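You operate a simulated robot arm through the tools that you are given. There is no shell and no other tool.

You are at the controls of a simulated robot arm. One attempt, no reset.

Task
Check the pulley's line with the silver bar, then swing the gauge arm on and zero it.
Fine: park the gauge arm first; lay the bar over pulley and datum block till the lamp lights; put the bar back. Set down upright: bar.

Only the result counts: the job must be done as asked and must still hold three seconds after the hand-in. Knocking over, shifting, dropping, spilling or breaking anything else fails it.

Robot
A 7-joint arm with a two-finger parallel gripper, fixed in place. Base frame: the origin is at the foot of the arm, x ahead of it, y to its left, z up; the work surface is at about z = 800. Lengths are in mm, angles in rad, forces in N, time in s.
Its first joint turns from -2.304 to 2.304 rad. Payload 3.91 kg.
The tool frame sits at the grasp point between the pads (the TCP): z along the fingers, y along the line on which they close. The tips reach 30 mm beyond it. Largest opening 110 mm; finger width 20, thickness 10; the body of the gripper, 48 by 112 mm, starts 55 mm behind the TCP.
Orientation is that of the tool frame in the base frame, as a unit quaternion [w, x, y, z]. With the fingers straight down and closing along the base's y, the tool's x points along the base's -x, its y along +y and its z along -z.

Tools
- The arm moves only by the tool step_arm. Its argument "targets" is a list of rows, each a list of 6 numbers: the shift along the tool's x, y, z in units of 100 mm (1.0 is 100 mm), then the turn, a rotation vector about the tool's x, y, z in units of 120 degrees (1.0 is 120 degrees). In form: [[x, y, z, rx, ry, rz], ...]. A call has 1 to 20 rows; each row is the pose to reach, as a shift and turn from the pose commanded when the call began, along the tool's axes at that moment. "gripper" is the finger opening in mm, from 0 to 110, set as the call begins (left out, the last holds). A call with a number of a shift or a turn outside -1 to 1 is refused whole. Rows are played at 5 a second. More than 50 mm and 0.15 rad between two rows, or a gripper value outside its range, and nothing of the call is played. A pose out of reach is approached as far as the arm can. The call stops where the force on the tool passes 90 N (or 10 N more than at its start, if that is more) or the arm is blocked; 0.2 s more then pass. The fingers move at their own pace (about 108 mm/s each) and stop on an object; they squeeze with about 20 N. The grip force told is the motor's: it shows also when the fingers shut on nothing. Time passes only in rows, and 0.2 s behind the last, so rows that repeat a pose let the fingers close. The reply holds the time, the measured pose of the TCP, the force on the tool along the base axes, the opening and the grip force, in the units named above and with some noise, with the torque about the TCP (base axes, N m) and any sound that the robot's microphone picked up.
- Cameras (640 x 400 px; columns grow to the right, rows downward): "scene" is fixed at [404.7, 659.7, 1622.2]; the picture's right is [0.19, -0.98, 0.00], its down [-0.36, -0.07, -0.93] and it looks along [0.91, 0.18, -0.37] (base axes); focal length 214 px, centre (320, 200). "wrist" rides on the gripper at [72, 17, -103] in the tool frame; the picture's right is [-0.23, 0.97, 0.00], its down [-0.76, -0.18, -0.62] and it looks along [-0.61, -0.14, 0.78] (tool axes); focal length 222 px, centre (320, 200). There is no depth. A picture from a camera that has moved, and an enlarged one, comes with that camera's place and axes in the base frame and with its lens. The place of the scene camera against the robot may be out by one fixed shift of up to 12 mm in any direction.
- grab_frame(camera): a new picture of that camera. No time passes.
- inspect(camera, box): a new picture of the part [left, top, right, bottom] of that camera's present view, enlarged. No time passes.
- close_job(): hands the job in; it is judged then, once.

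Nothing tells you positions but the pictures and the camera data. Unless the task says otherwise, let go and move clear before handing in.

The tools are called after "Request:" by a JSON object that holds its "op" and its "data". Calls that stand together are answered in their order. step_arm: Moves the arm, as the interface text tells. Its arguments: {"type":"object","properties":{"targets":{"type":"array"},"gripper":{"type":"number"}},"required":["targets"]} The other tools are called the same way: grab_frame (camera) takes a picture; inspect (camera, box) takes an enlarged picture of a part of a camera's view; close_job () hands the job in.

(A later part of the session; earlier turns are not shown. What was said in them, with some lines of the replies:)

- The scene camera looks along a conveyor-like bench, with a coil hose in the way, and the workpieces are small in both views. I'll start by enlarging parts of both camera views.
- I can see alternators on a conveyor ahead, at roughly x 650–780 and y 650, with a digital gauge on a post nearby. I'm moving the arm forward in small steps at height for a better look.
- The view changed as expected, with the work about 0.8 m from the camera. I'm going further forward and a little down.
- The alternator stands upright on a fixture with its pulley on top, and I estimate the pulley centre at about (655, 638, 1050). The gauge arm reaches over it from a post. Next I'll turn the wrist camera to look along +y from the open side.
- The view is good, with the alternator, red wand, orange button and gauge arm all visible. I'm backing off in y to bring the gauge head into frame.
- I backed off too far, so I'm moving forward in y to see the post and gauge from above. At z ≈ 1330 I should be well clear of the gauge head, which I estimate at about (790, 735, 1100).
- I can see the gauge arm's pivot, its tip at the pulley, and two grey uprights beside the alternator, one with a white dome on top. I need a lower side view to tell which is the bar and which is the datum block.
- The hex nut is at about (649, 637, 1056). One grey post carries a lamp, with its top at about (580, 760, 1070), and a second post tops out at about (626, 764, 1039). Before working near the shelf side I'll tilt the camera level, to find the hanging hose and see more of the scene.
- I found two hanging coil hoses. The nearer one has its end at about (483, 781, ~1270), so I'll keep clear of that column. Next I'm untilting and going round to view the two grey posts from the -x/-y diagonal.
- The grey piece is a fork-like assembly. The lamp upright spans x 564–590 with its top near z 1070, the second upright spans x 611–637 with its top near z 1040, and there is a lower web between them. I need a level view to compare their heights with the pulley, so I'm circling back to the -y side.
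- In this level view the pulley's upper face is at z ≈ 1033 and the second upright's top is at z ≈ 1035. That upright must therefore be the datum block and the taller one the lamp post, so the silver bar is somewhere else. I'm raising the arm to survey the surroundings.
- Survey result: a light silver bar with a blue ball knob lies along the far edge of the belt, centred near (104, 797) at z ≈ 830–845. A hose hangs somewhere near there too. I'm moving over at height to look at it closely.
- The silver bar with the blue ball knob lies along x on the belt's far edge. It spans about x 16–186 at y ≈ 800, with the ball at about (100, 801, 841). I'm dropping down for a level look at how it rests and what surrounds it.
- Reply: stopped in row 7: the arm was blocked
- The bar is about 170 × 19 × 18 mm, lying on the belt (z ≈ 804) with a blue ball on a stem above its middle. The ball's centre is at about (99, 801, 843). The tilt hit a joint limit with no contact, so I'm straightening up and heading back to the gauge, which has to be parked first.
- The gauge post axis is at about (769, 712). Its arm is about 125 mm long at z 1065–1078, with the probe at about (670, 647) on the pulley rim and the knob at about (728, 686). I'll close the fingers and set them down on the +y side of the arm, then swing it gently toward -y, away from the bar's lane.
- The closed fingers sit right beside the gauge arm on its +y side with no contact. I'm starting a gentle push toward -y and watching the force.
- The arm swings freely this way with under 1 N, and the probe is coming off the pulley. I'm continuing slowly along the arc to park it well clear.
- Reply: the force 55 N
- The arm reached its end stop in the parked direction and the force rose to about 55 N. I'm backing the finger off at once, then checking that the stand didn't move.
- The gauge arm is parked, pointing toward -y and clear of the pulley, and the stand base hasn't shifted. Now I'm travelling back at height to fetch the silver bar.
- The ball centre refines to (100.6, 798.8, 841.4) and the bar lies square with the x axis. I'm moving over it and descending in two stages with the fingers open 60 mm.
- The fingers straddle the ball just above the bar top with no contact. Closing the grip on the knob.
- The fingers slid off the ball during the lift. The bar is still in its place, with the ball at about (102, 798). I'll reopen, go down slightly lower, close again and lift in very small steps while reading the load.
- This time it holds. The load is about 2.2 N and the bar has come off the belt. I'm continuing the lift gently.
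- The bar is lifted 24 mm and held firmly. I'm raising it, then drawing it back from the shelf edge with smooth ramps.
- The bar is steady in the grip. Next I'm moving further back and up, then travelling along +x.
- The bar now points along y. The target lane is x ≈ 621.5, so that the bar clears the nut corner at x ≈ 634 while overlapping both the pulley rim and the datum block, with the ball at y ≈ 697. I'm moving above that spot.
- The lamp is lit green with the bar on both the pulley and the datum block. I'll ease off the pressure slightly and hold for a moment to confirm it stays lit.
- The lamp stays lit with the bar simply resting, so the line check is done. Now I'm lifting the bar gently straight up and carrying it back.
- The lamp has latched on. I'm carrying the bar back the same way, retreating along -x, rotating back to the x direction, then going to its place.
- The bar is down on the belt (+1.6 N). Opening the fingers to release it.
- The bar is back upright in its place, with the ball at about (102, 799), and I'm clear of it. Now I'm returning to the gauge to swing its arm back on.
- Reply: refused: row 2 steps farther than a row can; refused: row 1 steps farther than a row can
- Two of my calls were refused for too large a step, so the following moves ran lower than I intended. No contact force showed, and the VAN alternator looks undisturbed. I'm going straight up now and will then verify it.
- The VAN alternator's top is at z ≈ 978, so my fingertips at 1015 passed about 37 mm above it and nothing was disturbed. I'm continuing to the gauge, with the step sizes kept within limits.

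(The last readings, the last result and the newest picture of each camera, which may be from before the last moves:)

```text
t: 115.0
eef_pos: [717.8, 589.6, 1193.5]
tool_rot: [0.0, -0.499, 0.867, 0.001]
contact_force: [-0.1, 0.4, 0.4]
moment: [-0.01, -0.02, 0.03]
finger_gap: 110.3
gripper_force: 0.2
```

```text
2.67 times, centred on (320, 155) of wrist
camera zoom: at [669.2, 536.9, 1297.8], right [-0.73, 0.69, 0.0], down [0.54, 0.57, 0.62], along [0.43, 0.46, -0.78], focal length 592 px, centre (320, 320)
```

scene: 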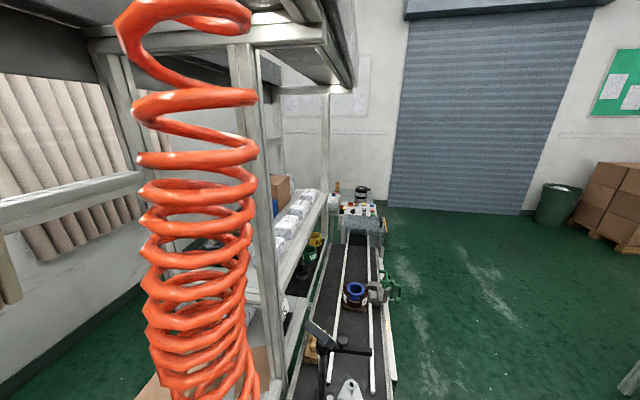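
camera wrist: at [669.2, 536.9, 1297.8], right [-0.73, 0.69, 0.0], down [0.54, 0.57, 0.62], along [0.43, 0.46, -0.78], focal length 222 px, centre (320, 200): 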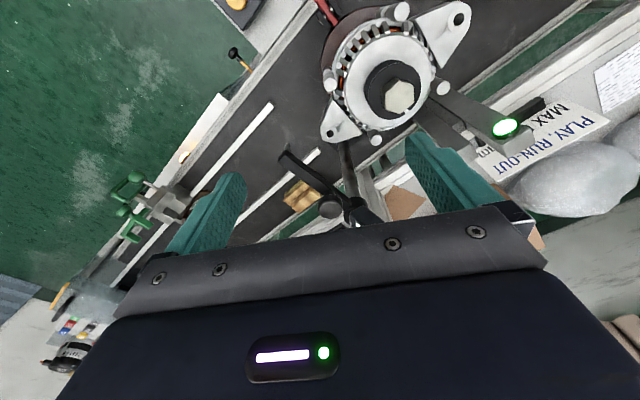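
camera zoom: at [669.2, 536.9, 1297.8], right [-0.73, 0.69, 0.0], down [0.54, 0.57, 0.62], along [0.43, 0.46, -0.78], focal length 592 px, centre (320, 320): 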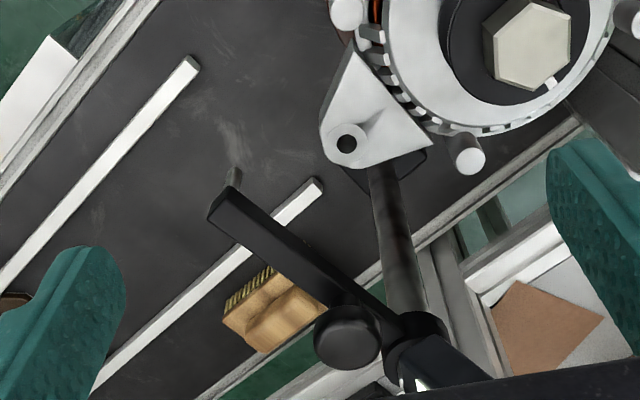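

The parked arm lies along x ≈ 775, with its tip at y ≈ 592 and az ≈ 272°. I'll straddle it near its tip with the fingers on both sides, so I can swing it back in a controlled way to its original bearing of about 213°.

Request:
{"op": "step_arm", "data": {"targets": [[-0.08, -0.09, 0, 0, 0, -0.05], [-0.16, -0.18, 0, 0, 0, -0.1], [-0.24, -0.27, 0, 0, 0, -0.15], [-0.32, -0.36, 0, 0, 0, -0.2], [-0.386, -0.438, 0, 0, 0, -0.25]], "gripper": 50}}

Request:
{"op": "grab_frame", "data": {"camera": "wrist"}}

Request:
{"op": "inspect", "data": {"camera": "wrist", "box": [220, 80, 420, 230]}}

Request:
{"op": "inspect", "data": {"camera": "scene", "box": [270, 250, 430, 400]}}

```text
t: 116.2
eef_pos: [776.5, 600.1, 1193.6]
tool_rot: [-0.001, 0.707, -0.707, -0.001]
contact_force: [-0.7, -0.2, 0.5]
moment: [-0.01, -0.01, 0.01]
finger_gap: 50.2
gripper_force: 0.1
```

```text
taken
camera wrist: at [761.5, 530.1, 1297.4], right [-0.97, 0.23, 0.0], down [0.18, 0.76, 0.63], along [0.14, 0.61, -0.78], focal length 222 px, centre (320, 200)
```

wrist: 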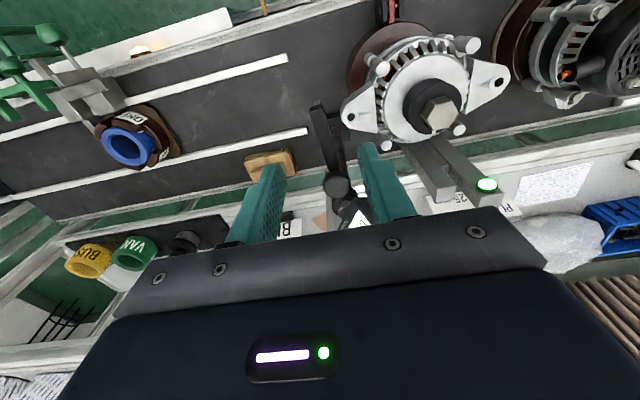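

```text
2.67 times, centred on (320, 155) of wrist
camera zoom: at [761.5, 530.1, 1297.4], right [-0.97, 0.23, 0.0], down [0.18, 0.76, 0.63], along [0.14, 0.61, -0.78], focal length 592 px, centre (320, 320)
```

zoom: 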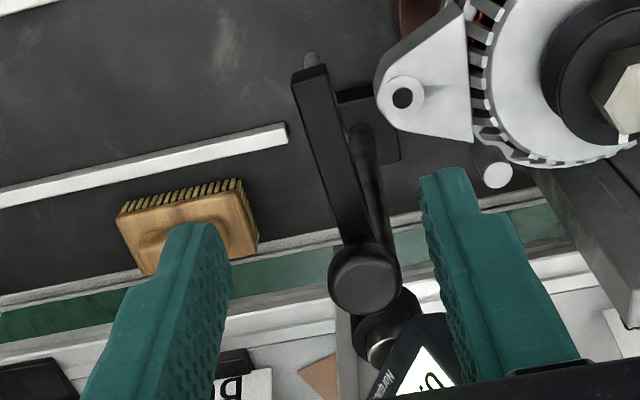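

```text
2.67 times, centred on (350, 325) of scene
camera zoom: at [404.7, 659.7, 1622.2], right [0.19, -0.98, 0.0], down [-0.36, -0.07, -0.93], along [0.91, 0.18, -0.37], focal length 572 px, centre (240, -133)
```

zoom: 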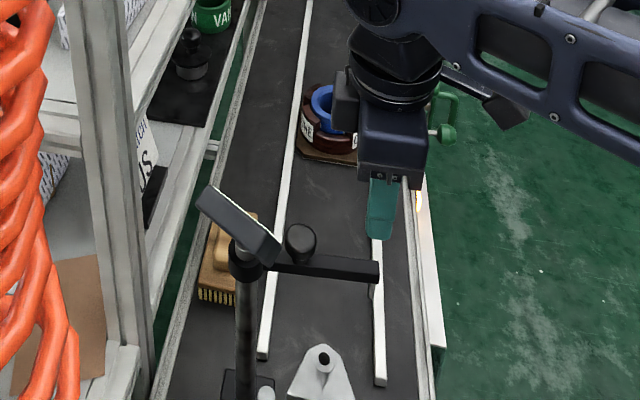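

Request:
{"op": "step_arm", "data": {"targets": [[-0.02, -0.02, 0.3, 0, 0, 0], [-0.03, -0.02, 0.55, 0, 0, 0], [-0.03, -0.02, 0.78, 0, 0, 0]]}}

Request:
{"op": "grab_frame", "data": {"camera": "wrist"}}

Request:
{"op": "inspect", "data": {"camera": "wrist", "box": [220, 80, 420, 230]}}

```text
t: 117.0
eef_pos: [778.7, 603.6, 1115.4]
tool_rot: [0.001, -0.707, 0.707, 0.002]
contact_force: [0.1, 0.3, 0.3]
moment: [0.02, 0.03, 0.0]
finger_gap: 49.9
gripper_force: 0.1
```

```text
taken
camera wrist: at [762.9, 533.4, 1219.6], right [-0.97, 0.23, 0.0], down [0.18, 0.76, 0.63], along [0.14, 0.61, -0.78], focal length 222 px, centre (320, 200)
```

wrist: 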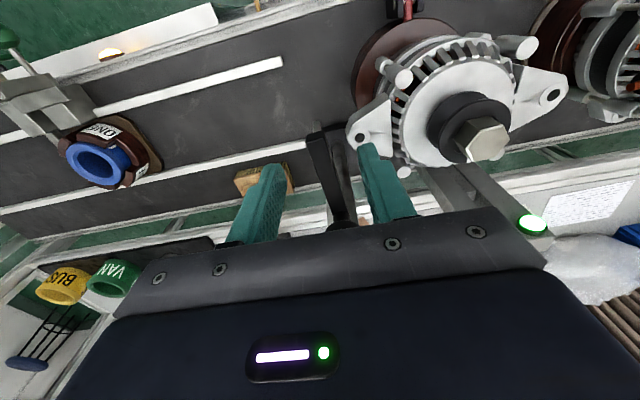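

```text
2.67 times, centred on (320, 155) of wrist
camera zoom: at [762.9, 533.4, 1219.6], right [-0.97, 0.23, 0.0], down [0.18, 0.76, 0.63], along [0.14, 0.61, -0.78], focal length 592 px, centre (320, 320)
```

zoom: 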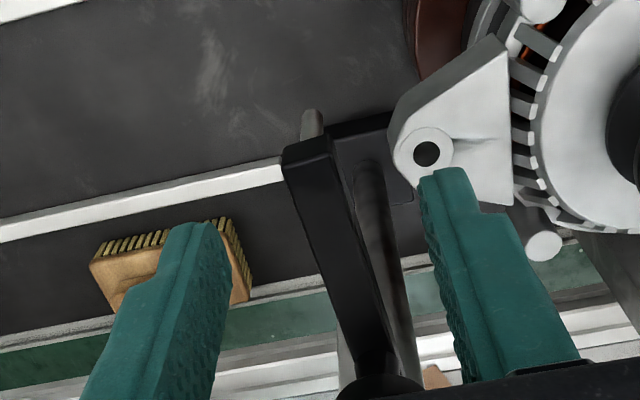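

Request:
{"op": "step_arm", "data": {"targets": [[0, 0, 0.12, 0, 0, 0], [0, 0, 0.26, 0, 0, 0]]}}

Request:
{"op": "step_arm", "data": {"targets": [[0, 0, 0, 0, 0, 0], [0, 0, 0, 0, 0, 0]], "gripper": 30}}

Request:
{"op": "inspect", "data": {"camera": "wrist", "box": [220, 80, 420, 230]}}

```text
t: 117.6
eef_pos: [777.5, 603.9, 1090.1]
tool_rot: [0.002, -0.707, 0.708, 0.002]
contact_force: [0.0, -0.1, 0.6]
moment: [-0.02, 0.02, -0.01]
finger_gap: 49.7
gripper_force: 0.1
```

```text
t: 118.2
eef_pos: [779.2, 603.8, 1089.9]
tool_rot: [0.002, -0.707, 0.708, 0.001]
contact_force: [-0.2, -0.2, -0.5]
moment: [0.01, 0.0, -0.05]
finger_gap: 30.1
gripper_force: 0.0
```

```text
2.67 times, centred on (320, 155) of wrist
camera zoom: at [762.3, 533.0, 1193.9], right [-0.97, 0.23, 0.0], down [0.18, 0.76, 0.63], along [0.14, 0.61, -0.78], focal length 592 px, centre (320, 320)
```

zoom: 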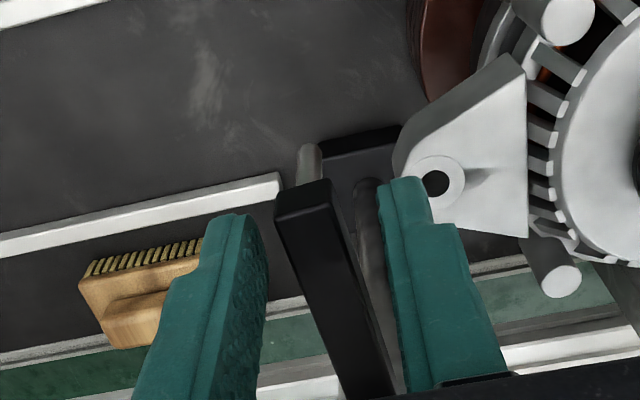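

The gauge arm is caged between the fingers. I'm swinging it back slowly along its arc, with the wrist turning along with it.

Request:
{"op": "step_arm", "data": {"targets": [[0.001, 0.06, 0, 0, 0, 0.027], [0.002, 0.123, 0, 0, 0, 0.054], [-0.003, 0.18, 0, 0, 0, 0.079], [-0.008, 0.236, 0, 0, 0, 0.104], [-0.018, 0.292, 0, 0, 0, 0.129], [-0.029, 0.347, 0, 0, 0, 0.154], [-0.045, 0.402, 0, 0, 0, 0.179], [-0.062, 0.456, 0, 0, 0, 0.204]]}}

Request:
{"op": "grab_frame", "data": {"camera": "wrist"}}

Request:
{"op": "inspect", "data": {"camera": "wrist", "box": [220, 80, 420, 230]}}

```text
t: 120.0
eef_pos: [731.6, 609.9, 1090.9]
tool_rot: [0.0, -0.54, 0.841, 0.002]
contact_force: [0.5, -0.6, 0.0]
moment: [0.0, 0.01, 0.02]
finger_gap: 29.9
gripper_force: 0.0
```

```text
taken
camera wrist: at [688.5, 552.6, 1194.2], right [-0.79, 0.61, 0.0], down [0.48, 0.62, 0.63], along [0.38, 0.5, -0.78], focal length 222 px, centre (320, 200)
```

wrist: 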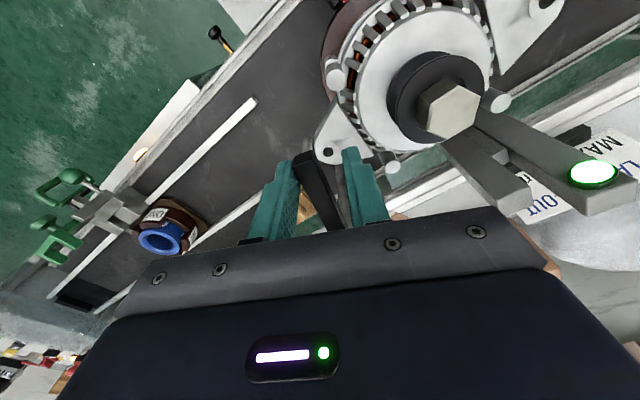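

```text
2.67 times, centred on (320, 155) of wrist
camera zoom: at [688.5, 552.6, 1194.2], right [-0.79, 0.61, 0.0], down [0.48, 0.62, 0.63], along [0.38, 0.5, -0.78], focal length 592 px, centre (320, 320)
```

zoom: 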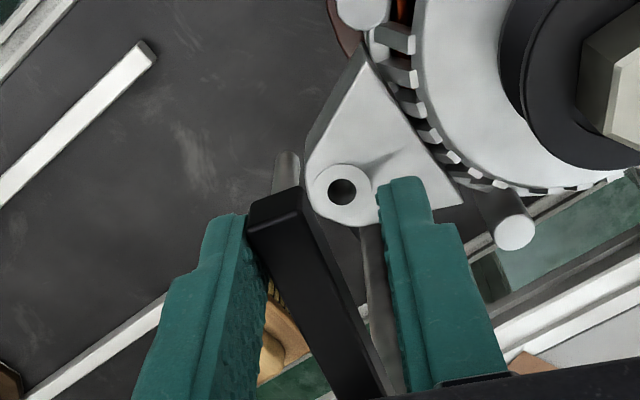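

Request:
{"op": "step_arm", "data": {"targets": [[0.002, 0.057, 0, 0, 0, 0.025], [0.003, 0.114, 0, 0, 0, 0.05], [-0.002, 0.17, 0, 0, 0, 0.075], [-0.006, 0.227, 0, 0, 0, 0.1], [-0.016, 0.283, 0, 0, 0, 0.125], [-0.026, 0.338, 0, 0, 0, 0.15], [-0.042, 0.393, 0, 0, 0, 0.175], [-0.058, 0.447, 0, 0, 0, 0.2]]}}

Request:
{"op": "grab_frame", "data": {"camera": "wrist"}}

Request:
{"op": "inspect", "data": {"camera": "wrist", "box": [240, 50, 440, 200]}}

```text
t: 121.8
eef_pos: [693.2, 633.0, 1090.5]
tool_rot: [0.0, -0.353, 0.936, 0.003]
contact_force: [0.7, -0.6, 0.0]
moment: [0.0, -0.01, -0.02]
finger_gap: 29.8
gripper_force: 0.1
```

```text
taken
camera wrist: at [629.7, 600.4, 1193.9], right [-0.47, 0.88, 0.0], down [0.69, 0.37, 0.62], along [0.55, 0.3, -0.78], focal length 222 px, centre (320, 200)
```

wrist: 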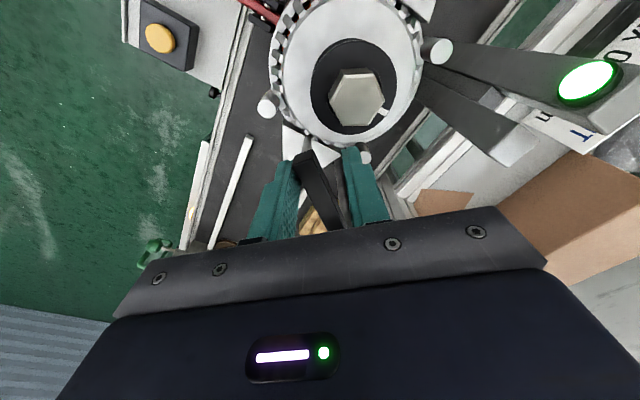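

```text
2.67 times, centred on (340, 125) of wrist
camera zoom: at [629.7, 600.4, 1193.9], right [-0.47, 0.88, 0.0], down [0.69, 0.37, 0.62], along [0.55, 0.3, -0.78], focal length 592 px, centre (267, 400)
```

zoom: 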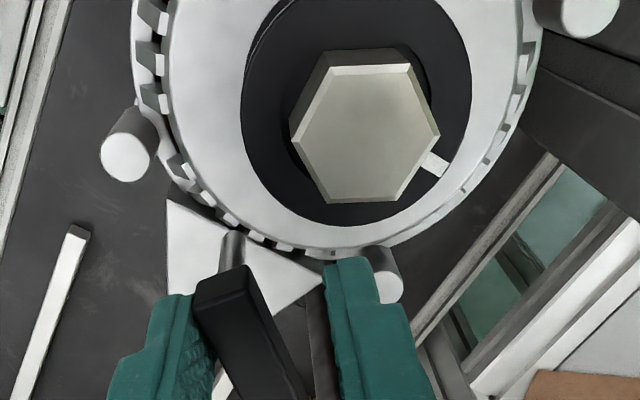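

The arm's on position points straight at the pulley axis, at az ≈ 214° about a pivot at (768.7, 713.8). It is now at about 229°, so I'm continuing slowly to just short of the target before fine adjustment.

Request:
{"op": "step_arm", "data": {"targets": [[0.001, 0.038, 0, 0, 0, 0.017], [0.002, 0.075, 0, 0, 0, 0.033], [0.003, 0.113, 0, 0, 0, 0.05], [0.001, 0.151, 0, 0, 0, 0.067], [-0.001, 0.189, 0, 0, 0, 0.083]]}}

Request:
{"op": "grab_frame", "data": {"camera": "wrist"}}

Request:
{"op": "inspect", "data": {"camera": "wrist", "box": [240, 50, 440, 200]}}

Request:
{"op": "inspect", "data": {"camera": "scene", "box": [270, 280, 410, 400]}}

```text
t: 123.0
eef_pos: [682.5, 648.9, 1091.5]
tool_rot: [0.0, -0.272, 0.962, 0.002]
contact_force: [-0.2, 0.0, 0.2]
moment: [0.0, -0.01, 0.05]
finger_gap: 30.0
gripper_force: 0.0
```

```text
taken
camera wrist: at [612.7, 626.9, 1194.7], right [-0.31, 0.95, 0.0], down [0.74, 0.24, 0.62], along [0.59, 0.2, -0.78], focal length 222 px, centre (320, 200)
```

wrist: 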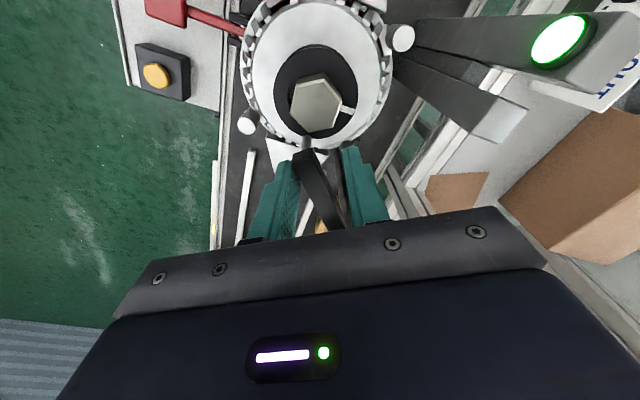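

```text
2.67 times, centred on (340, 125) of wrist
camera zoom: at [612.7, 626.9, 1194.7], right [-0.31, 0.95, 0.0], down [0.74, 0.24, 0.62], along [0.59, 0.2, -0.78], focal length 592 px, centre (267, 400)
```

zoom: 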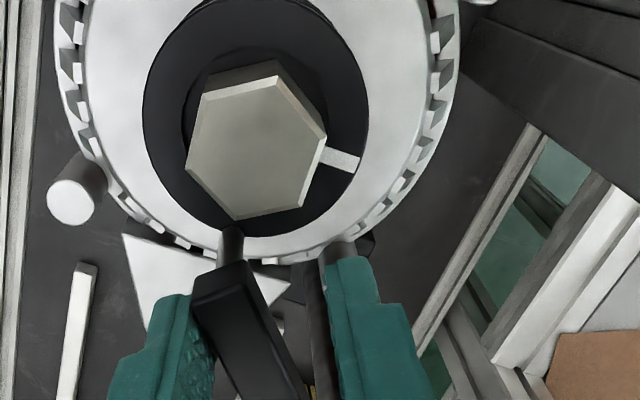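

```text
3.33 times, centred on (340, 340) of scene
camera zoom: at [404.7, 659.7, 1622.2], right [0.19, -0.98, 0.0], down [-0.36, -0.07, -0.93], along [0.91, 0.18, -0.37], focal length 715 px, centre (253, -267)
```

zoom: 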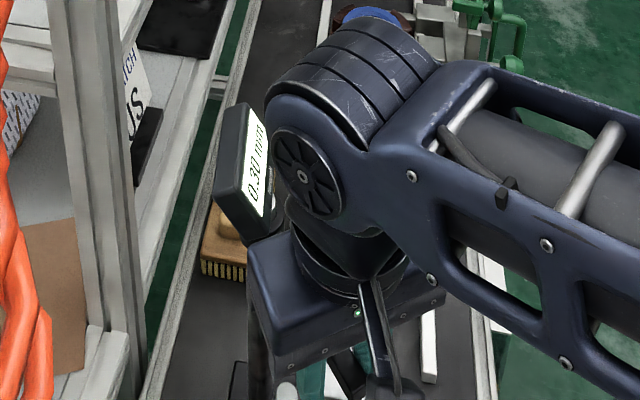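

Request:
{"op": "step_arm", "data": {"targets": [[0.001, 0.03, 0, 0, 0, 0.012], [0.002, 0.06, 0, 0, 0, 0.025], [0.003, 0.088, 0, 0, 0, 0.038], [0.003, 0.088, 0, 0, 0, 0.038]]}}

Request:
{"op": "grab_frame", "data": {"camera": "wrist"}}

Request:
{"op": "inspect", "data": {"camera": "wrist", "box": [240, 50, 440, 200]}}

```text
t: 124.0
eef_pos: [677.1, 657.0, 1090.5]
tool_rot: [0.001, -0.232, 0.973, 0.002]
contact_force: [0.1, 0.6, -0.4]
moment: [-0.02, -0.01, 0.02]
finger_gap: 29.8
gripper_force: 0.1
```

```text
taken
camera wrist: at [606.3, 640.4, 1194.2], right [-0.24, 0.97, 0.0], down [0.76, 0.18, 0.62], along [0.6, 0.15, -0.78], focal length 222 px, centre (320, 200)
```

wrist: 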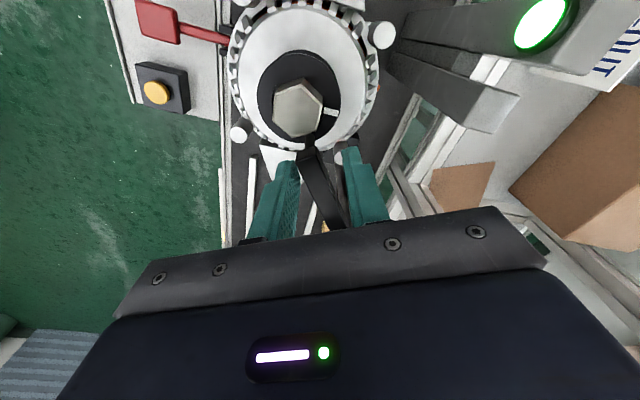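

```text
2.67 times, centred on (340, 125) of wrist
camera zoom: at [606.3, 640.4, 1194.2], right [-0.24, 0.97, 0.0], down [0.76, 0.18, 0.62], along [0.6, 0.15, -0.78], focal length 592 px, centre (267, 400)
```

zoom: 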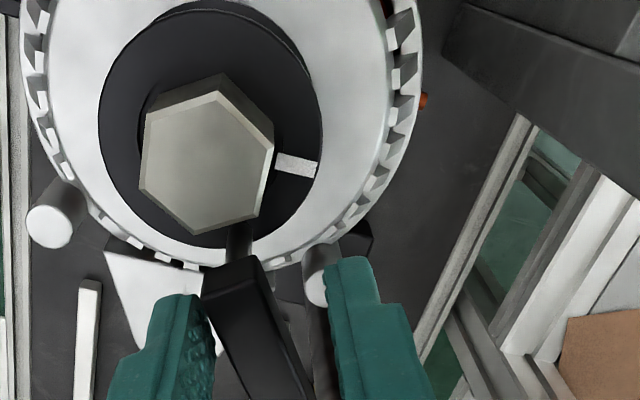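

The arm is almost exactly where it started, at about 212.4° against roughly 213–214°. I'll centre the cage on the target bearing and close lightly so the arm settles there.

Request:
{"op": "step_arm", "data": {"targets": [[-0.003, -0.033, 0, 0, 0, -0.012], [-0.006, -0.067, 0, 0, 0, -0.025], [-0.006, -0.067, 0, 0, 0, -0.025]]}}

Request:
{"op": "step_arm", "data": {"targets": [[0, 0, 0, 0, 0, 0], [0, 0, 0, 0, 0, 0], [0, 0, 0, 0, 0, 0]], "gripper": 16}}

Request:
{"op": "grab_frame", "data": {"camera": "wrist"}}

Request:
{"op": "inspect", "data": {"camera": "wrist", "box": [240, 50, 440, 200]}}

```text
t: 124.8
eef_pos: [680.9, 649.5, 1089.9]
tool_rot: [0.0, -0.258, 0.966, 0.002]
contact_force: [-0.1, 0.3, 0.8]
moment: [0.0, -0.02, -0.04]
finger_gap: 30.2
gripper_force: 0.0
```

```text
t: 125.6
eef_pos: [680.0, 649.7, 1091.4]
tool_rot: [0.0, -0.257, 0.966, 0.003]
contact_force: [-0.2, 1.7, 0.7]
moment: [0.02, 0.01, -0.02]
finger_gap: 16.4
gripper_force: 0.9
```

```text
taken
camera wrist: at [610.6, 630.5, 1194.5], right [-0.29, 0.96, 0.0], down [0.75, 0.22, 0.62], along [0.6, 0.18, -0.78], focal length 222 px, centre (320, 200)
```

wrist: 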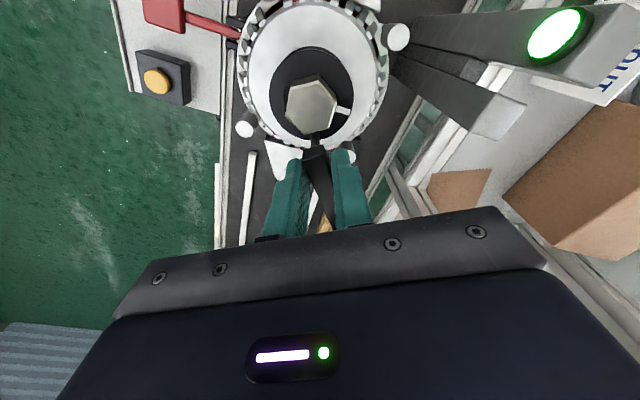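

```text
2.67 times, centred on (340, 125) of wrist
camera zoom: at [610.6, 630.5, 1194.5], right [-0.29, 0.96, 0.0], down [0.75, 0.22, 0.62], along [0.6, 0.18, -0.78], focal length 592 px, centre (267, 400)
```

zoom: 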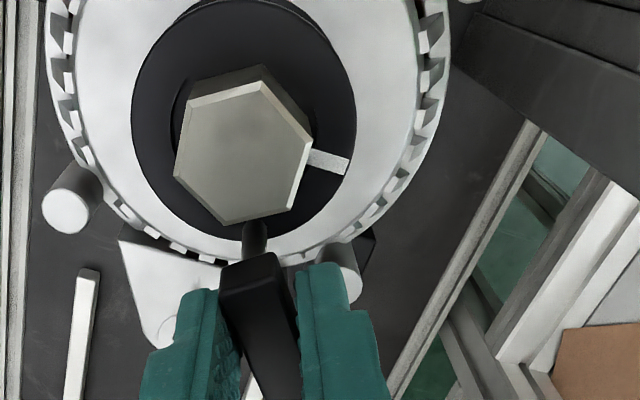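

The arm is now at about 214.3°, matching its original on-pulley bearing. I'm opening the fingers evenly and lifting straight off.

Request:
{"op": "step_arm", "data": {"targets": [[0, 0, 0, 0, 0, 0], [0, 0, 0, 0, 0, 0]], "gripper": 40}}

Request:
{"op": "step_arm", "data": {"targets": [[0, 0, -0.1, 0, 0, 0], [0, 0, -0.3, 0, 0, 0], [0, 0, -0.6, 0, 0, 0], [0, 0, -0.95, 0, 0, 0]]}}

Request:
{"op": "step_arm", "data": {"targets": [[0.1, 0, -0.1, 0, 0, 0], [0.3, 0, -0.3, 0, 0, 0], [0.5, 0, -0.5, 0, 0, 0]], "gripper": 110}}

Request:
{"op": "grab_frame", "data": {"camera": "wrist"}}

Request:
{"op": "inspect", "data": {"camera": "wrist", "box": [240, 70, 440, 220]}}

Request:
{"op": "inspect", "data": {"camera": "scene", "box": [270, 280, 410, 400]}}

```text
t: 126.2
eef_pos: [680.5, 651.3, 1091.4]
tool_rot: [0.0, -0.258, 0.966, 0.002]
contact_force: [0.2, -0.6, -1.1]
moment: [0.0, 0.01, 0.02]
finger_gap: 40.0
gripper_force: 0.1
```

```text
t: 127.2
eef_pos: [680.6, 650.0, 1186.9]
tool_rot: [-0.001, -0.258, 0.966, 0.002]
contact_force: [0.1, -0.2, -0.6]
moment: [0.0, -0.02, 0.02]
finger_gap: 39.7
gripper_force: 0.1
```

```text
t: 128.0
eef_pos: [636.9, 625.6, 1236.3]
tool_rot: [0.0, -0.258, 0.966, 0.002]
contact_force: [0.3, 0.7, -0.4]
moment: [-0.01, 0.01, -0.02]
finger_gap: 110.1
gripper_force: 0.0
```

```text
taken
camera wrist: at [567.6, 605.4, 1339.5], right [-0.29, 0.96, 0.0], down [0.75, 0.22, 0.62], along [0.6, 0.18, -0.78], focal length 222 px, centre (320, 200)
```

wrist: 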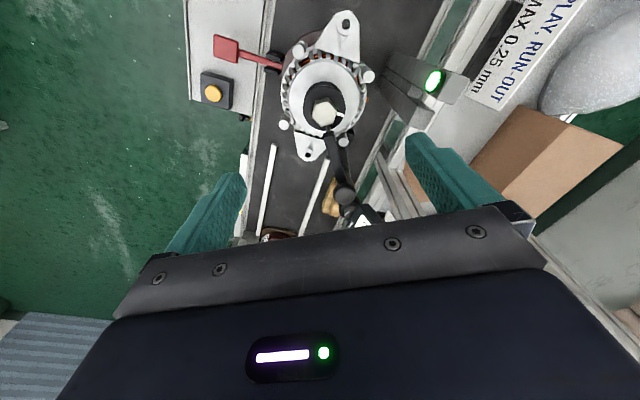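

```text
2.67 times, centred on (340, 145) of wrist
camera zoom: at [567.6, 605.4, 1339.5], right [-0.29, 0.96, 0.0], down [0.75, 0.22, 0.62], along [0.6, 0.18, -0.78], focal length 592 px, centre (267, 347)
```

zoom: 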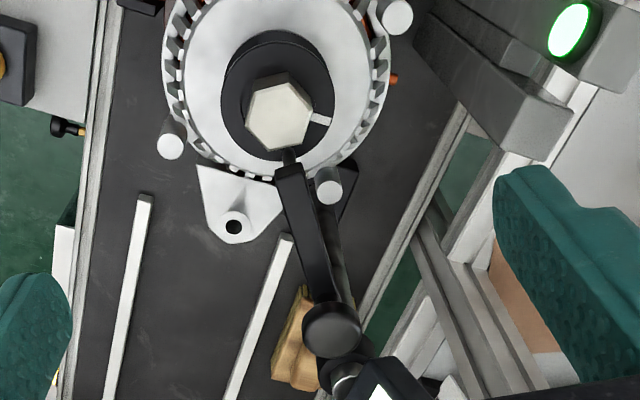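

```text
3.33 times, centred on (340, 340) of scene
camera zoom: at [404.7, 659.7, 1622.2], right [0.19, -0.98, 0.0], down [-0.36, -0.07, -0.93], along [0.91, 0.18, -0.37], focal length 715 px, centre (253, -267)
```

zoom: 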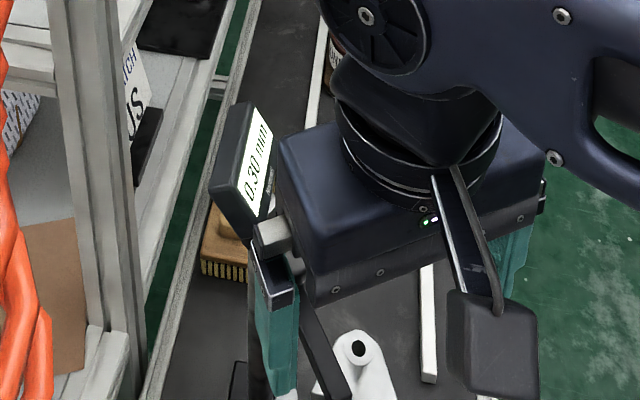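

The gauge arm is back on the pulley and the display reads 0.30 mm. Next is the zero button. The only station button nearby is the yellow one on the black box at about (739.5, 428.7, 845), so I'm closing the fingers and moving above it to look closely first.

Request:
{"op": "step_arm", "data": {"targets": [[0.01, -0.25, 0, 0, 0, 0], [0.02, -0.5, 0, 0, 0, 0], [0.03, -0.75, 0, 0, 0, 0]], "gripper": 0}}

Request:
{"op": "step_arm", "data": {"targets": [[0.01, -0.25, 0.2, 0, 0, 0], [0.02, -0.5, 0.45, 0, 0, 0], [0.03, -0.75, 0.7, 0, 0, 0]]}}

Request:
{"op": "step_arm", "data": {"targets": [[0.01, -0.25, 0.3, 0, 0, 0], [0.02, -0.5, 0.6, 0, 0, 0], [0.03, -0.72, 0.9, 0, 0, 0]]}}

Request:
{"op": "grab_frame", "data": {"camera": "wrist"}}

Request:
{"op": "inspect", "data": {"camera": "wrist", "box": [240, 40, 400, 160]}}

Request:
{"op": "grab_frame", "data": {"camera": "scene"}}

```text
t: 128.8
eef_pos: [672.3, 559.4, 1236.0]
tool_rot: [0.0, -0.258, 0.966, 0.002]
contact_force: [-0.4, -0.8, -0.4]
moment: [-0.04, -0.03, 0.0]
finger_gap: 0.0
gripper_force: 19.9
```

```text
t: 129.6
eef_pos: [705.4, 491.9, 1163.5]
tool_rot: [0.001, -0.257, 0.966, 0.002]
contact_force: [-0.1, 0.1, 0.1]
moment: [-0.04, -0.02, 0.0]
finger_gap: 0.0
gripper_force: 20.0
```

```text
t: 130.4
eef_pos: [738.5, 428.4, 1072.5]
tool_rot: [0.0, -0.258, 0.966, 0.002]
contact_force: [-0.2, 0.4, -0.3]
moment: [-0.03, -0.06, -0.01]
finger_gap: 0.1
gripper_force: 19.7
```

```text
taken
camera wrist: at [668.8, 408.2, 1176.8], right [-0.29, 0.96, 0.0], down [0.75, 0.22, 0.62], along [0.6, 0.18, -0.78], focal length 222 px, centre (320, 200)
```

wrist: 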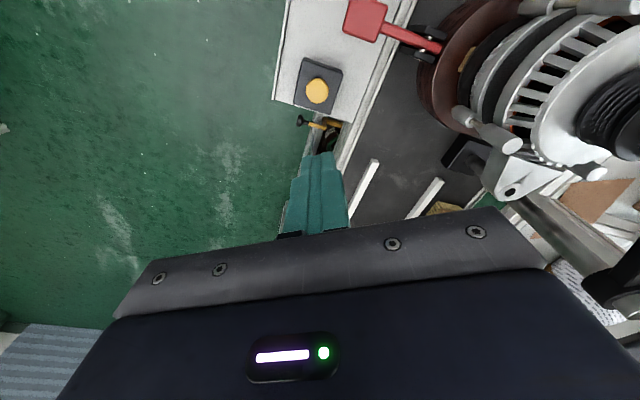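

```text
3.33 times, centred on (320, 100) of wrist
camera zoom: at [668.8, 408.2, 1176.8], right [-0.29, 0.96, 0.0], down [0.75, 0.22, 0.62], along [0.6, 0.18, -0.78], focal length 740 px, centre (320, 533)
```

zoom: 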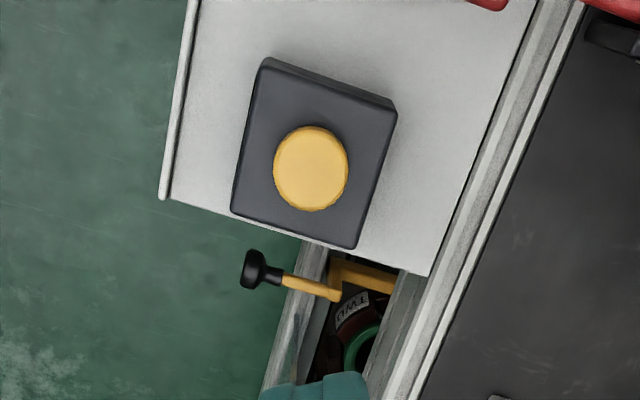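

```text
taken
```

scene: 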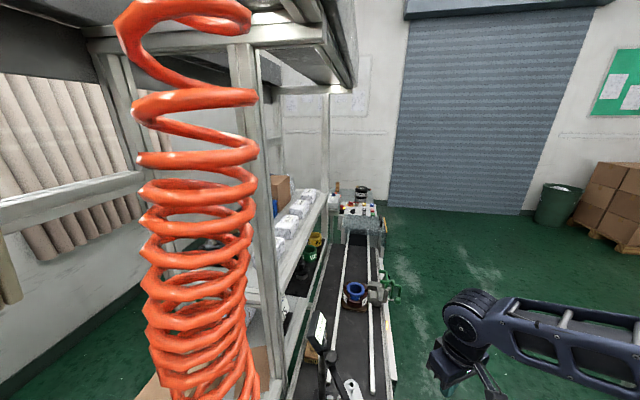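

Request:
{"op": "step_arm", "data": {"targets": [[-0.009, -0.015, 0.3, 0, 0, 0], [-0.009, -0.015, 0.6, 0, 0, 0], [-0.009, -0.015, 0.9, 0, 0, 0]]}}

Request:
{"op": "step_arm", "data": {"targets": [[0, 0, 0.3, 0, 0, 0], [0, 0, 0.55, 0, 0, 0], [0, 0, 0.75, 0, 0, 0]]}}

Request:
{"op": "grab_frame", "data": {"camera": "wrist"}}

Request:
{"op": "inspect", "data": {"camera": "wrist", "box": [240, 80, 400, 200]}}

```text
t: 131.2
eef_pos: [742.4, 426.9, 983.1]
tool_rot: [0.0, -0.258, 0.966, 0.002]
contact_force: [0.1, -0.1, 0.2]
moment: [-0.01, -0.04, -0.01]
finger_gap: 0.0
gripper_force: 20.4
```

```text
t: 132.0
eef_pos: [741.6, 428.9, 909.0]
tool_rot: [0.0, -0.258, 0.966, 0.002]
contact_force: [-0.3, -0.7, 0.4]
moment: [-0.03, -0.03, 0.0]
finger_gap: 0.1
gripper_force: 19.6
```

```text
taken
camera wrist: at [671.3, 408.3, 1012.4], right [-0.29, 0.96, 0.0], down [0.75, 0.22, 0.62], along [0.6, 0.18, -0.78], focal length 222 px, centre (320, 200)
```

wrist: 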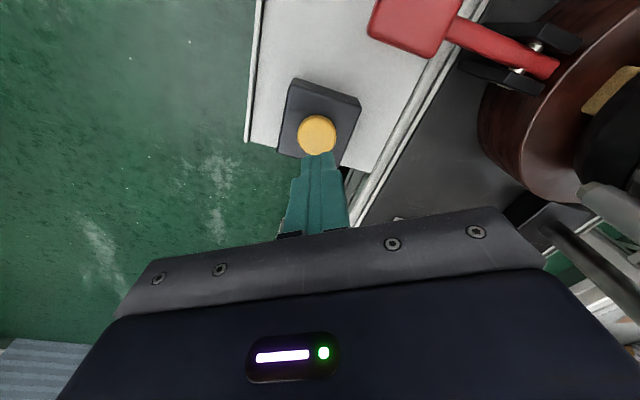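

```text
3.33 times, centred on (320, 140) of wrist
camera zoom: at [671.3, 408.3, 1012.4], right [-0.29, 0.96, 0.0], down [0.75, 0.22, 0.62], along [0.6, 0.18, -0.78], focal length 740 px, centre (320, 400)
```

zoom: 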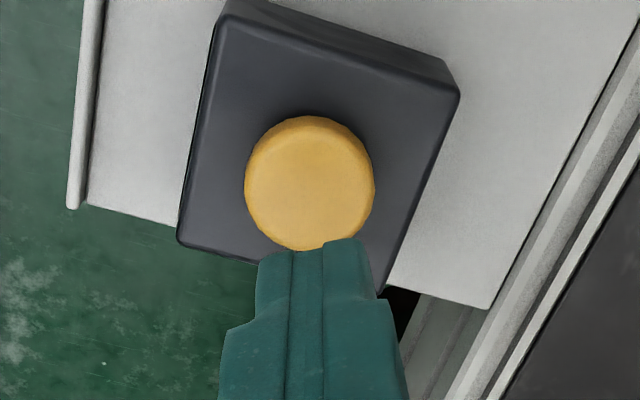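

Request:
{"op": "step_arm", "data": {"targets": [[0, 0, 0.1, 0, 0, 0], [0, 0, 0.2, 0, 0, 0], [0, 0, 0.28, 0, 0, 0]]}}

Request:
{"op": "step_arm", "data": {"targets": [[0, 0, 0.02, 0, 0, 0], [0, 0, 0.04, 0, 0, 0], [0, 0, 0.06, 0, 0, 0]]}}

Request:
{"op": "inspect", "data": {"camera": "wrist", "box": [240, 80, 400, 200]}}

```text
t: 132.8
eef_pos: [742.1, 429.6, 881.1]
tool_rot: [0.0, -0.258, 0.966, 0.002]
contact_force: [0.9, -0.4, -0.3]
moment: [0.01, 0.01, 0.03]
finger_gap: 0.0
gripper_force: 19.8
```

```text
t: 133.6
eef_pos: [741.1, 428.2, 876.2]
tool_rot: [0.001, -0.258, 0.966, 0.002]
contact_force: [0.5, 0.4, 0.0]
moment: [-0.01, 0.03, -0.01]
finger_gap: 0.2
gripper_force: 20.2
```

```text
3.33 times, centred on (320, 140) of wrist
camera zoom: at [672.1, 408.3, 979.1], right [-0.29, 0.96, 0.0], down [0.75, 0.22, 0.62], along [0.6, 0.18, -0.78], focal length 740 px, centre (320, 400)
```

zoom: 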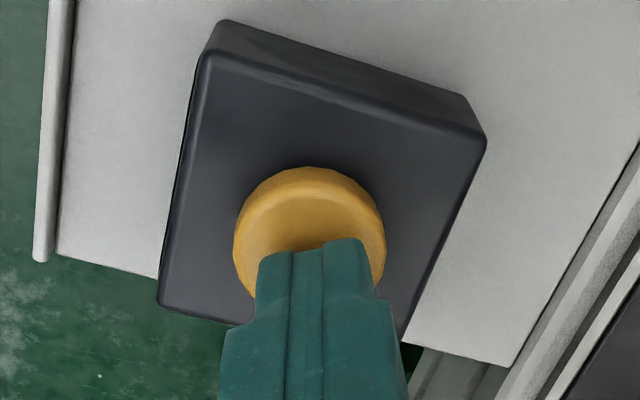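

Request:
{"op": "step_arm", "data": {"targets": [[0, 0, 0.015, 0, 0, 0], [0, 0, 0.03, 0, 0, 0]]}}

Request:
{"op": "step_arm", "data": {"targets": [[0, 0, 0.015, 0, 0, 0], [0, 0, 0.03, 0, 0, 0]]}}

Request:
{"op": "step_arm", "data": {"targets": [[0, 0, 0.01, 0, 0, 0], [0, 0, 0.02, 0, 0, 0]]}}

Request:
{"op": "inspect", "data": {"camera": "wrist", "box": [240, 80, 400, 200]}}

Request:
{"op": "inspect", "data": {"camera": "scene", "box": [270, 280, 410, 400]}}

```text
t: 134.2
eef_pos: [740.7, 428.4, 872.5]
tool_rot: [0.0, -0.258, 0.966, 0.002]
contact_force: [0.4, 0.6, 0.5]
moment: [-0.02, 0.03, 0.03]
finger_gap: 0.0
gripper_force: 19.8
```

```text
t: 134.8
eef_pos: [741.1, 426.4, 868.2]
tool_rot: [0.0, -0.258, 0.966, 0.001]
contact_force: [-0.2, -0.6, 2.0]
moment: [-0.04, 0.03, 0.03]
finger_gap: 0.4
gripper_force: 20.2
```

```text
t: 135.4
eef_pos: [741.6, 427.0, 868.5]
tool_rot: [0.001, -0.257, 0.966, 0.002]
contact_force: [0.7, 0.7, 2.8]
moment: [0.05, -0.02, -0.01]
finger_gap: 0.0
gripper_force: 20.3
heard: click
```

```text
3.33 times, centred on (320, 140) of wrist
camera zoom: at [671.5, 408.0, 971.4], right [-0.29, 0.96, 0.0], down [0.75, 0.22, 0.62], along [0.6, 0.18, -0.78], focal length 740 px, centre (320, 400)
```

zoom: 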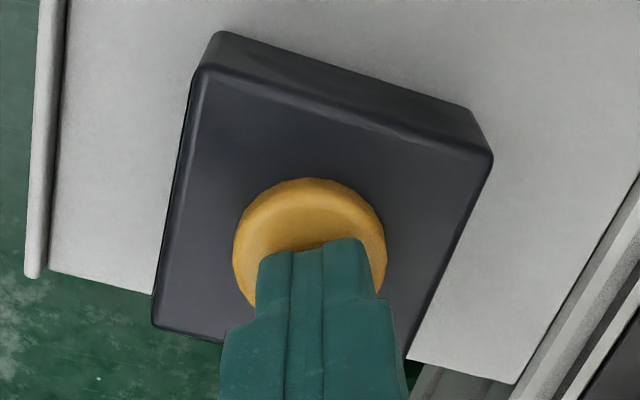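

```text
3.33 times, centred on (340, 340) of scene
camera zoom: at [404.7, 659.7, 1622.2], right [0.19, -0.98, 0.0], down [-0.36, -0.07, -0.93], along [0.91, 0.18, -0.37], focal length 715 px, centre (253, -267)
```

zoom: 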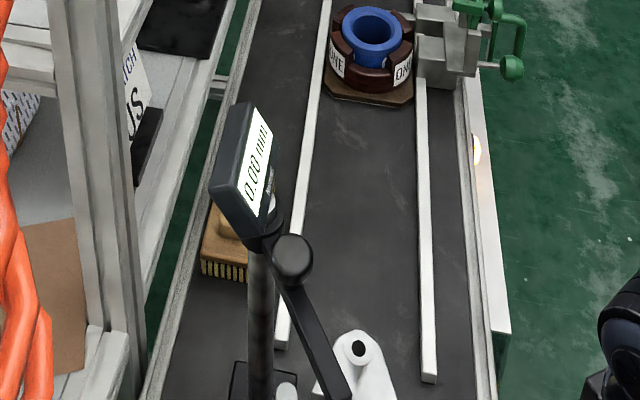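

A click was heard and the display now reads 0.00 mm. I'm lifting off the button and moving clear.

Request:
{"op": "step_arm", "data": {"targets": [[0, 0, -0.05, 0, 0, 0], [0, 0, -0.2, 0, 0, 0], [0, 0, -0.5, 0, 0, 0], [0, 0, -0.9, 0, 0, 0]]}}

Request:
{"op": "step_arm", "data": {"targets": [[0, 0, -0.3, 0, 0, 0], [0, 0, -0.65, 0, 0, 0], [0, 0, -1.0, 0, 0, 0]]}}

Request:
{"op": "step_arm", "data": {"targets": [[0.3, 0, -0.3, 0, 0, 0], [0.6, 0, -0.6, 0, 0, 0], [0.9, 0, -0.9, 0, 0, 0]]}}

Request:
{"op": "grab_frame", "data": {"camera": "wrist"}}

Request:
{"op": "inspect", "data": {"camera": "scene", "box": [270, 280, 410, 400]}}

```text
t: 136.4
eef_pos: [741.8, 431.0, 955.6]
tool_rot: [-0.001, -0.258, 0.966, 0.001]
contact_force: [0.4, 0.2, 0.1]
moment: [0.0, 0.02, 0.01]
finger_gap: 0.0
gripper_force: 20.1
```

```text
t: 137.2
eef_pos: [741.3, 426.2, 1056.5]
tool_rot: [0.0, -0.258, 0.966, 0.001]
contact_force: [1.4, 0.0, -0.2]
moment: [0.01, 0.01, 0.01]
finger_gap: 0.1
gripper_force: 19.9
```

```text
t: 138.0
eef_pos: [663.2, 380.5, 1148.0]
tool_rot: [0.0, -0.258, 0.966, 0.001]
contact_force: [0.3, -0.2, -0.8]
moment: [-0.03, 0.01, -0.03]
finger_gap: 0.0
gripper_force: 19.9
```

```text
taken
camera wrist: at [593.5, 361.0, 1251.8], right [-0.29, 0.96, 0.0], down [0.75, 0.22, 0.62], along [0.6, 0.18, -0.78], focal length 222 px, centre (320, 200)
```

wrist: 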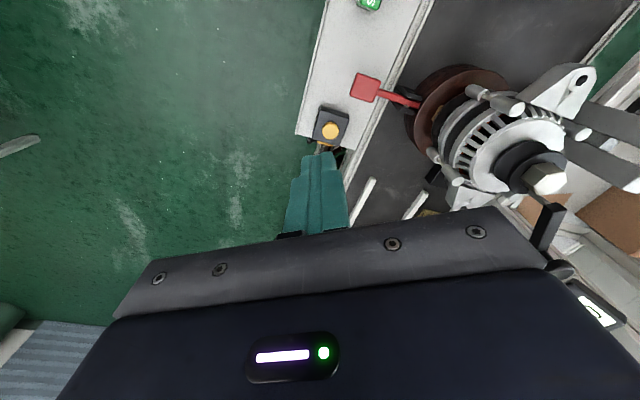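

```text
3.33 times, centred on (340, 340) of scene
camera zoom: at [404.7, 659.7, 1622.2], right [0.19, -0.98, 0.0], down [-0.36, -0.07, -0.93], along [0.91, 0.18, -0.37], focal length 715 px, centre (253, -267)
```

zoom: 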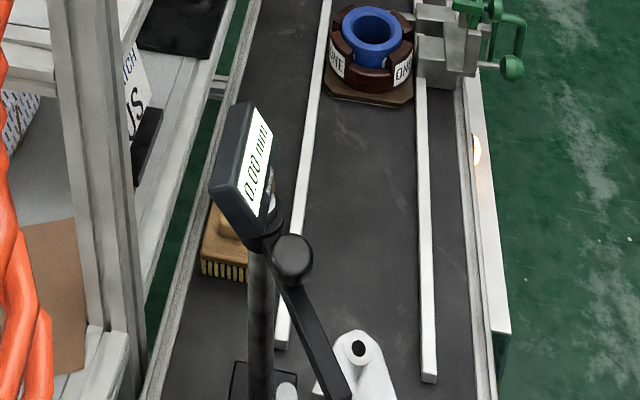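

Request:
{"op": "step_arm", "data": {"targets": [[-0.1, 0.13, -0.29, 0, 0, 0], [-0.2, 0.26, -0.58, 0, 0, 0], [-0.3, 0.4, -0.88, 0, 0, 0]]}}

Request:
{"op": "step_arm", "data": {"targets": [[-0.18, 0.27, 0, 0, 0, 0.04], [-0.36, 0.54, 0, 0, 0, 0], [-0.55, 0.82, 0, 0, 0, -0.04]]}}

Request:
{"op": "step_arm", "data": {"targets": [[-0.18, 0.27, 0, 0, 0, -0.04], [-0.36, 0.54, 0, 0, 0, -0.07], [-0.55, 0.82, 0, 0, 0, -0.085]], "gripper": 110}}

Request:
{"op": "grab_frame", "data": {"camera": "wrist"}}

Request:
{"op": "inspect", "data": {"camera": "wrist", "box": [240, 60, 420, 210]}}

```text
t: 138.8
eef_pos: [668.8, 430.0, 1235.2]
tool_rot: [0.0, -0.258, 0.966, 0.002]
contact_force: [1.1, -0.7, 1.0]
moment: [0.03, -0.02, -0.01]
finger_gap: 0.0
gripper_force: 20.2
```

```text
t: 139.6
eef_pos: [677.6, 529.3, 1237.9]
tool_rot: [0.001, -0.298, 0.954, 0.002]
contact_force: [-0.1, -0.3, 0.4]
moment: [0.02, 0.03, 0.01]
finger_gap: 0.1
gripper_force: 20.4
```

```text
t: 140.4
eef_pos: [675.1, 628.4, 1236.3]
tool_rot: [0.0, -0.382, 0.924, 0.002]
contact_force: [0.3, -1.3, 0.2]
moment: [0.07, 0.04, 0.02]
finger_gap: 110.0
gripper_force: 0.0
```

```text
taken
camera wrist: at [613.9, 591.0, 1339.6], right [-0.53, 0.85, 0.0], down [0.67, 0.41, 0.62], along [0.53, 0.33, -0.78], focal length 222 px, centre (320, 200)
```

wrist: 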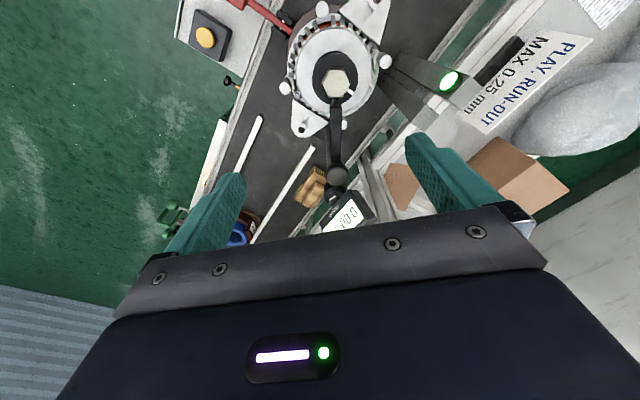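

```text
2.67 times, centred on (330, 135) of wrist
camera zoom: at [613.9, 591.0, 1339.6], right [-0.53, 0.85, 0.0], down [0.67, 0.41, 0.62], along [0.53, 0.33, -0.78], focal length 592 px, centre (293, 373)
```

zoom: 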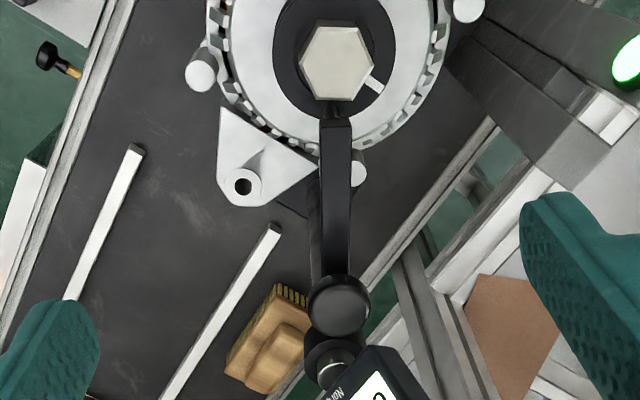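

The arm's position matches the original view and the display shows 0.00. I'll take one last look toward the bar to confirm it's still standing in its place, while backing away from the station.

Request:
{"op": "step_arm", "data": {"targets": [[0.1, 0.02, -0.1, 0, 0, -0.05], [0.2, 0.04, -0.2, 0, 0, -0.1], [0.3, 0.06, -0.3, 0, 0, -0.15], [0.4, 0.08, -0.4, 0, 0, -0.2], [0.5, 0.1, -0.5, 0, 0, -0.25], [0.6, 0.12, -0.6, 0, 0, -0.3], [0.7, 0.15, -0.7, 0, 0, -0.35]]}}

Request:
{"op": "grab_frame", "data": {"camera": "wrist"}}

Request:
{"op": "inspect", "data": {"camera": "wrist", "box": [440, 40, 640, 180]}}

Request:
{"op": "grab_frame", "data": {"camera": "scene"}}

```text
t: 142.0
eef_pos: [615.9, 589.0, 1305.0]
tool_rot: [0.001, -0.688, 0.725, 0.001]
contact_force: [-1.2, 0.3, -0.4]
moment: [-0.03, 0.01, 0.0]
finger_gap: 110.0
gripper_force: 0.0
```

```text
taken
camera wrist: at [595.9, 519.9, 1409.6], right [-0.96, 0.28, 0.0], down [0.22, 0.75, 0.63], along [0.17, 0.6, -0.78], focal length 222 px, centre (320, 200)
```

wrist: 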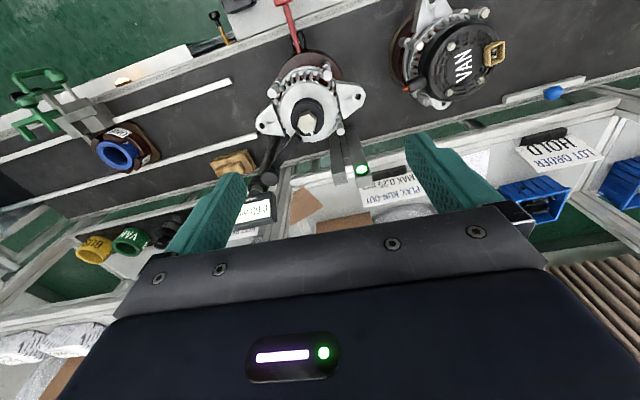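

```text
2.86 times, centred on (540, 110) of wrist
camera zoom: at [595.9, 519.9, 1409.6], right [-0.96, 0.28, 0.0], down [0.22, 0.75, 0.63], along [0.17, 0.6, -0.78], focal length 635 px, centre (-309, 457)
```

zoom: 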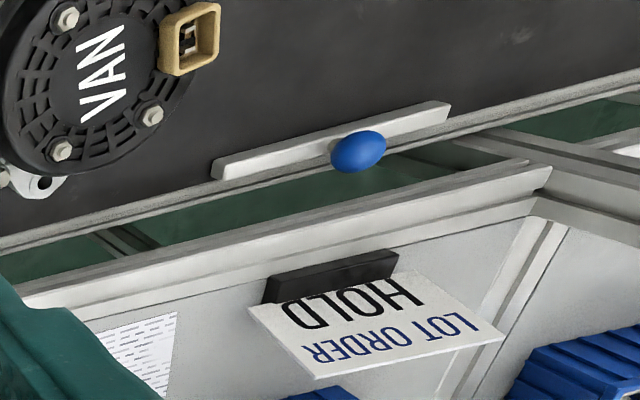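

```text
taken
```

scene: 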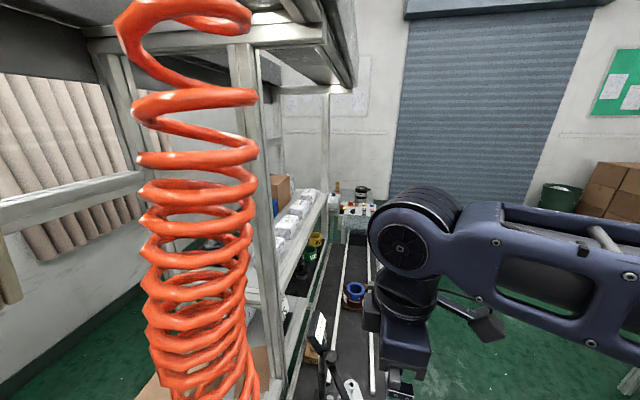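

Everything checks out. The bar is upright in its original place, the lamp is lit green, the gauge arm is on the pulley, and the display reads 0.00 mm. The gripper is empty and well clear, so I'm handing the job in.

Request:
{"op": "close_job", "data": {}}

```text
The job is handed in.
```

The pulley's line is checked and the gauge is zeroed, and I've handed the job in. I haven't seen the judging result.

- **Parking the gauge arm:** I swung it toward -y until it met its end stop. The force there reached about 55 N before I backed off. The stand did not look shifted afterwards.
- **Line check:** I laid the silver bar across the pulley and the datum block and the lamp lit green. It stayed lit after I lifted the bar away.
- **Bar returned:** It is upright on the belt within about 3 mm of where it started. My first grip on its knob slipped, but the bar stayed in place and the second grip held.
- **Gauge on and zeroed:** I swung the arm back to its original position on the pulley. I then pressed the yellow button beside the station, heard a click, and the display changed from 0.30 mm to 0.00 mm.

One travel move ran lower than I meant because two calls were refused. The fingertips passed about 37 mm above the VAN alternator with no sign of contact.

The gripper was empty and clear of everything at hand-in.
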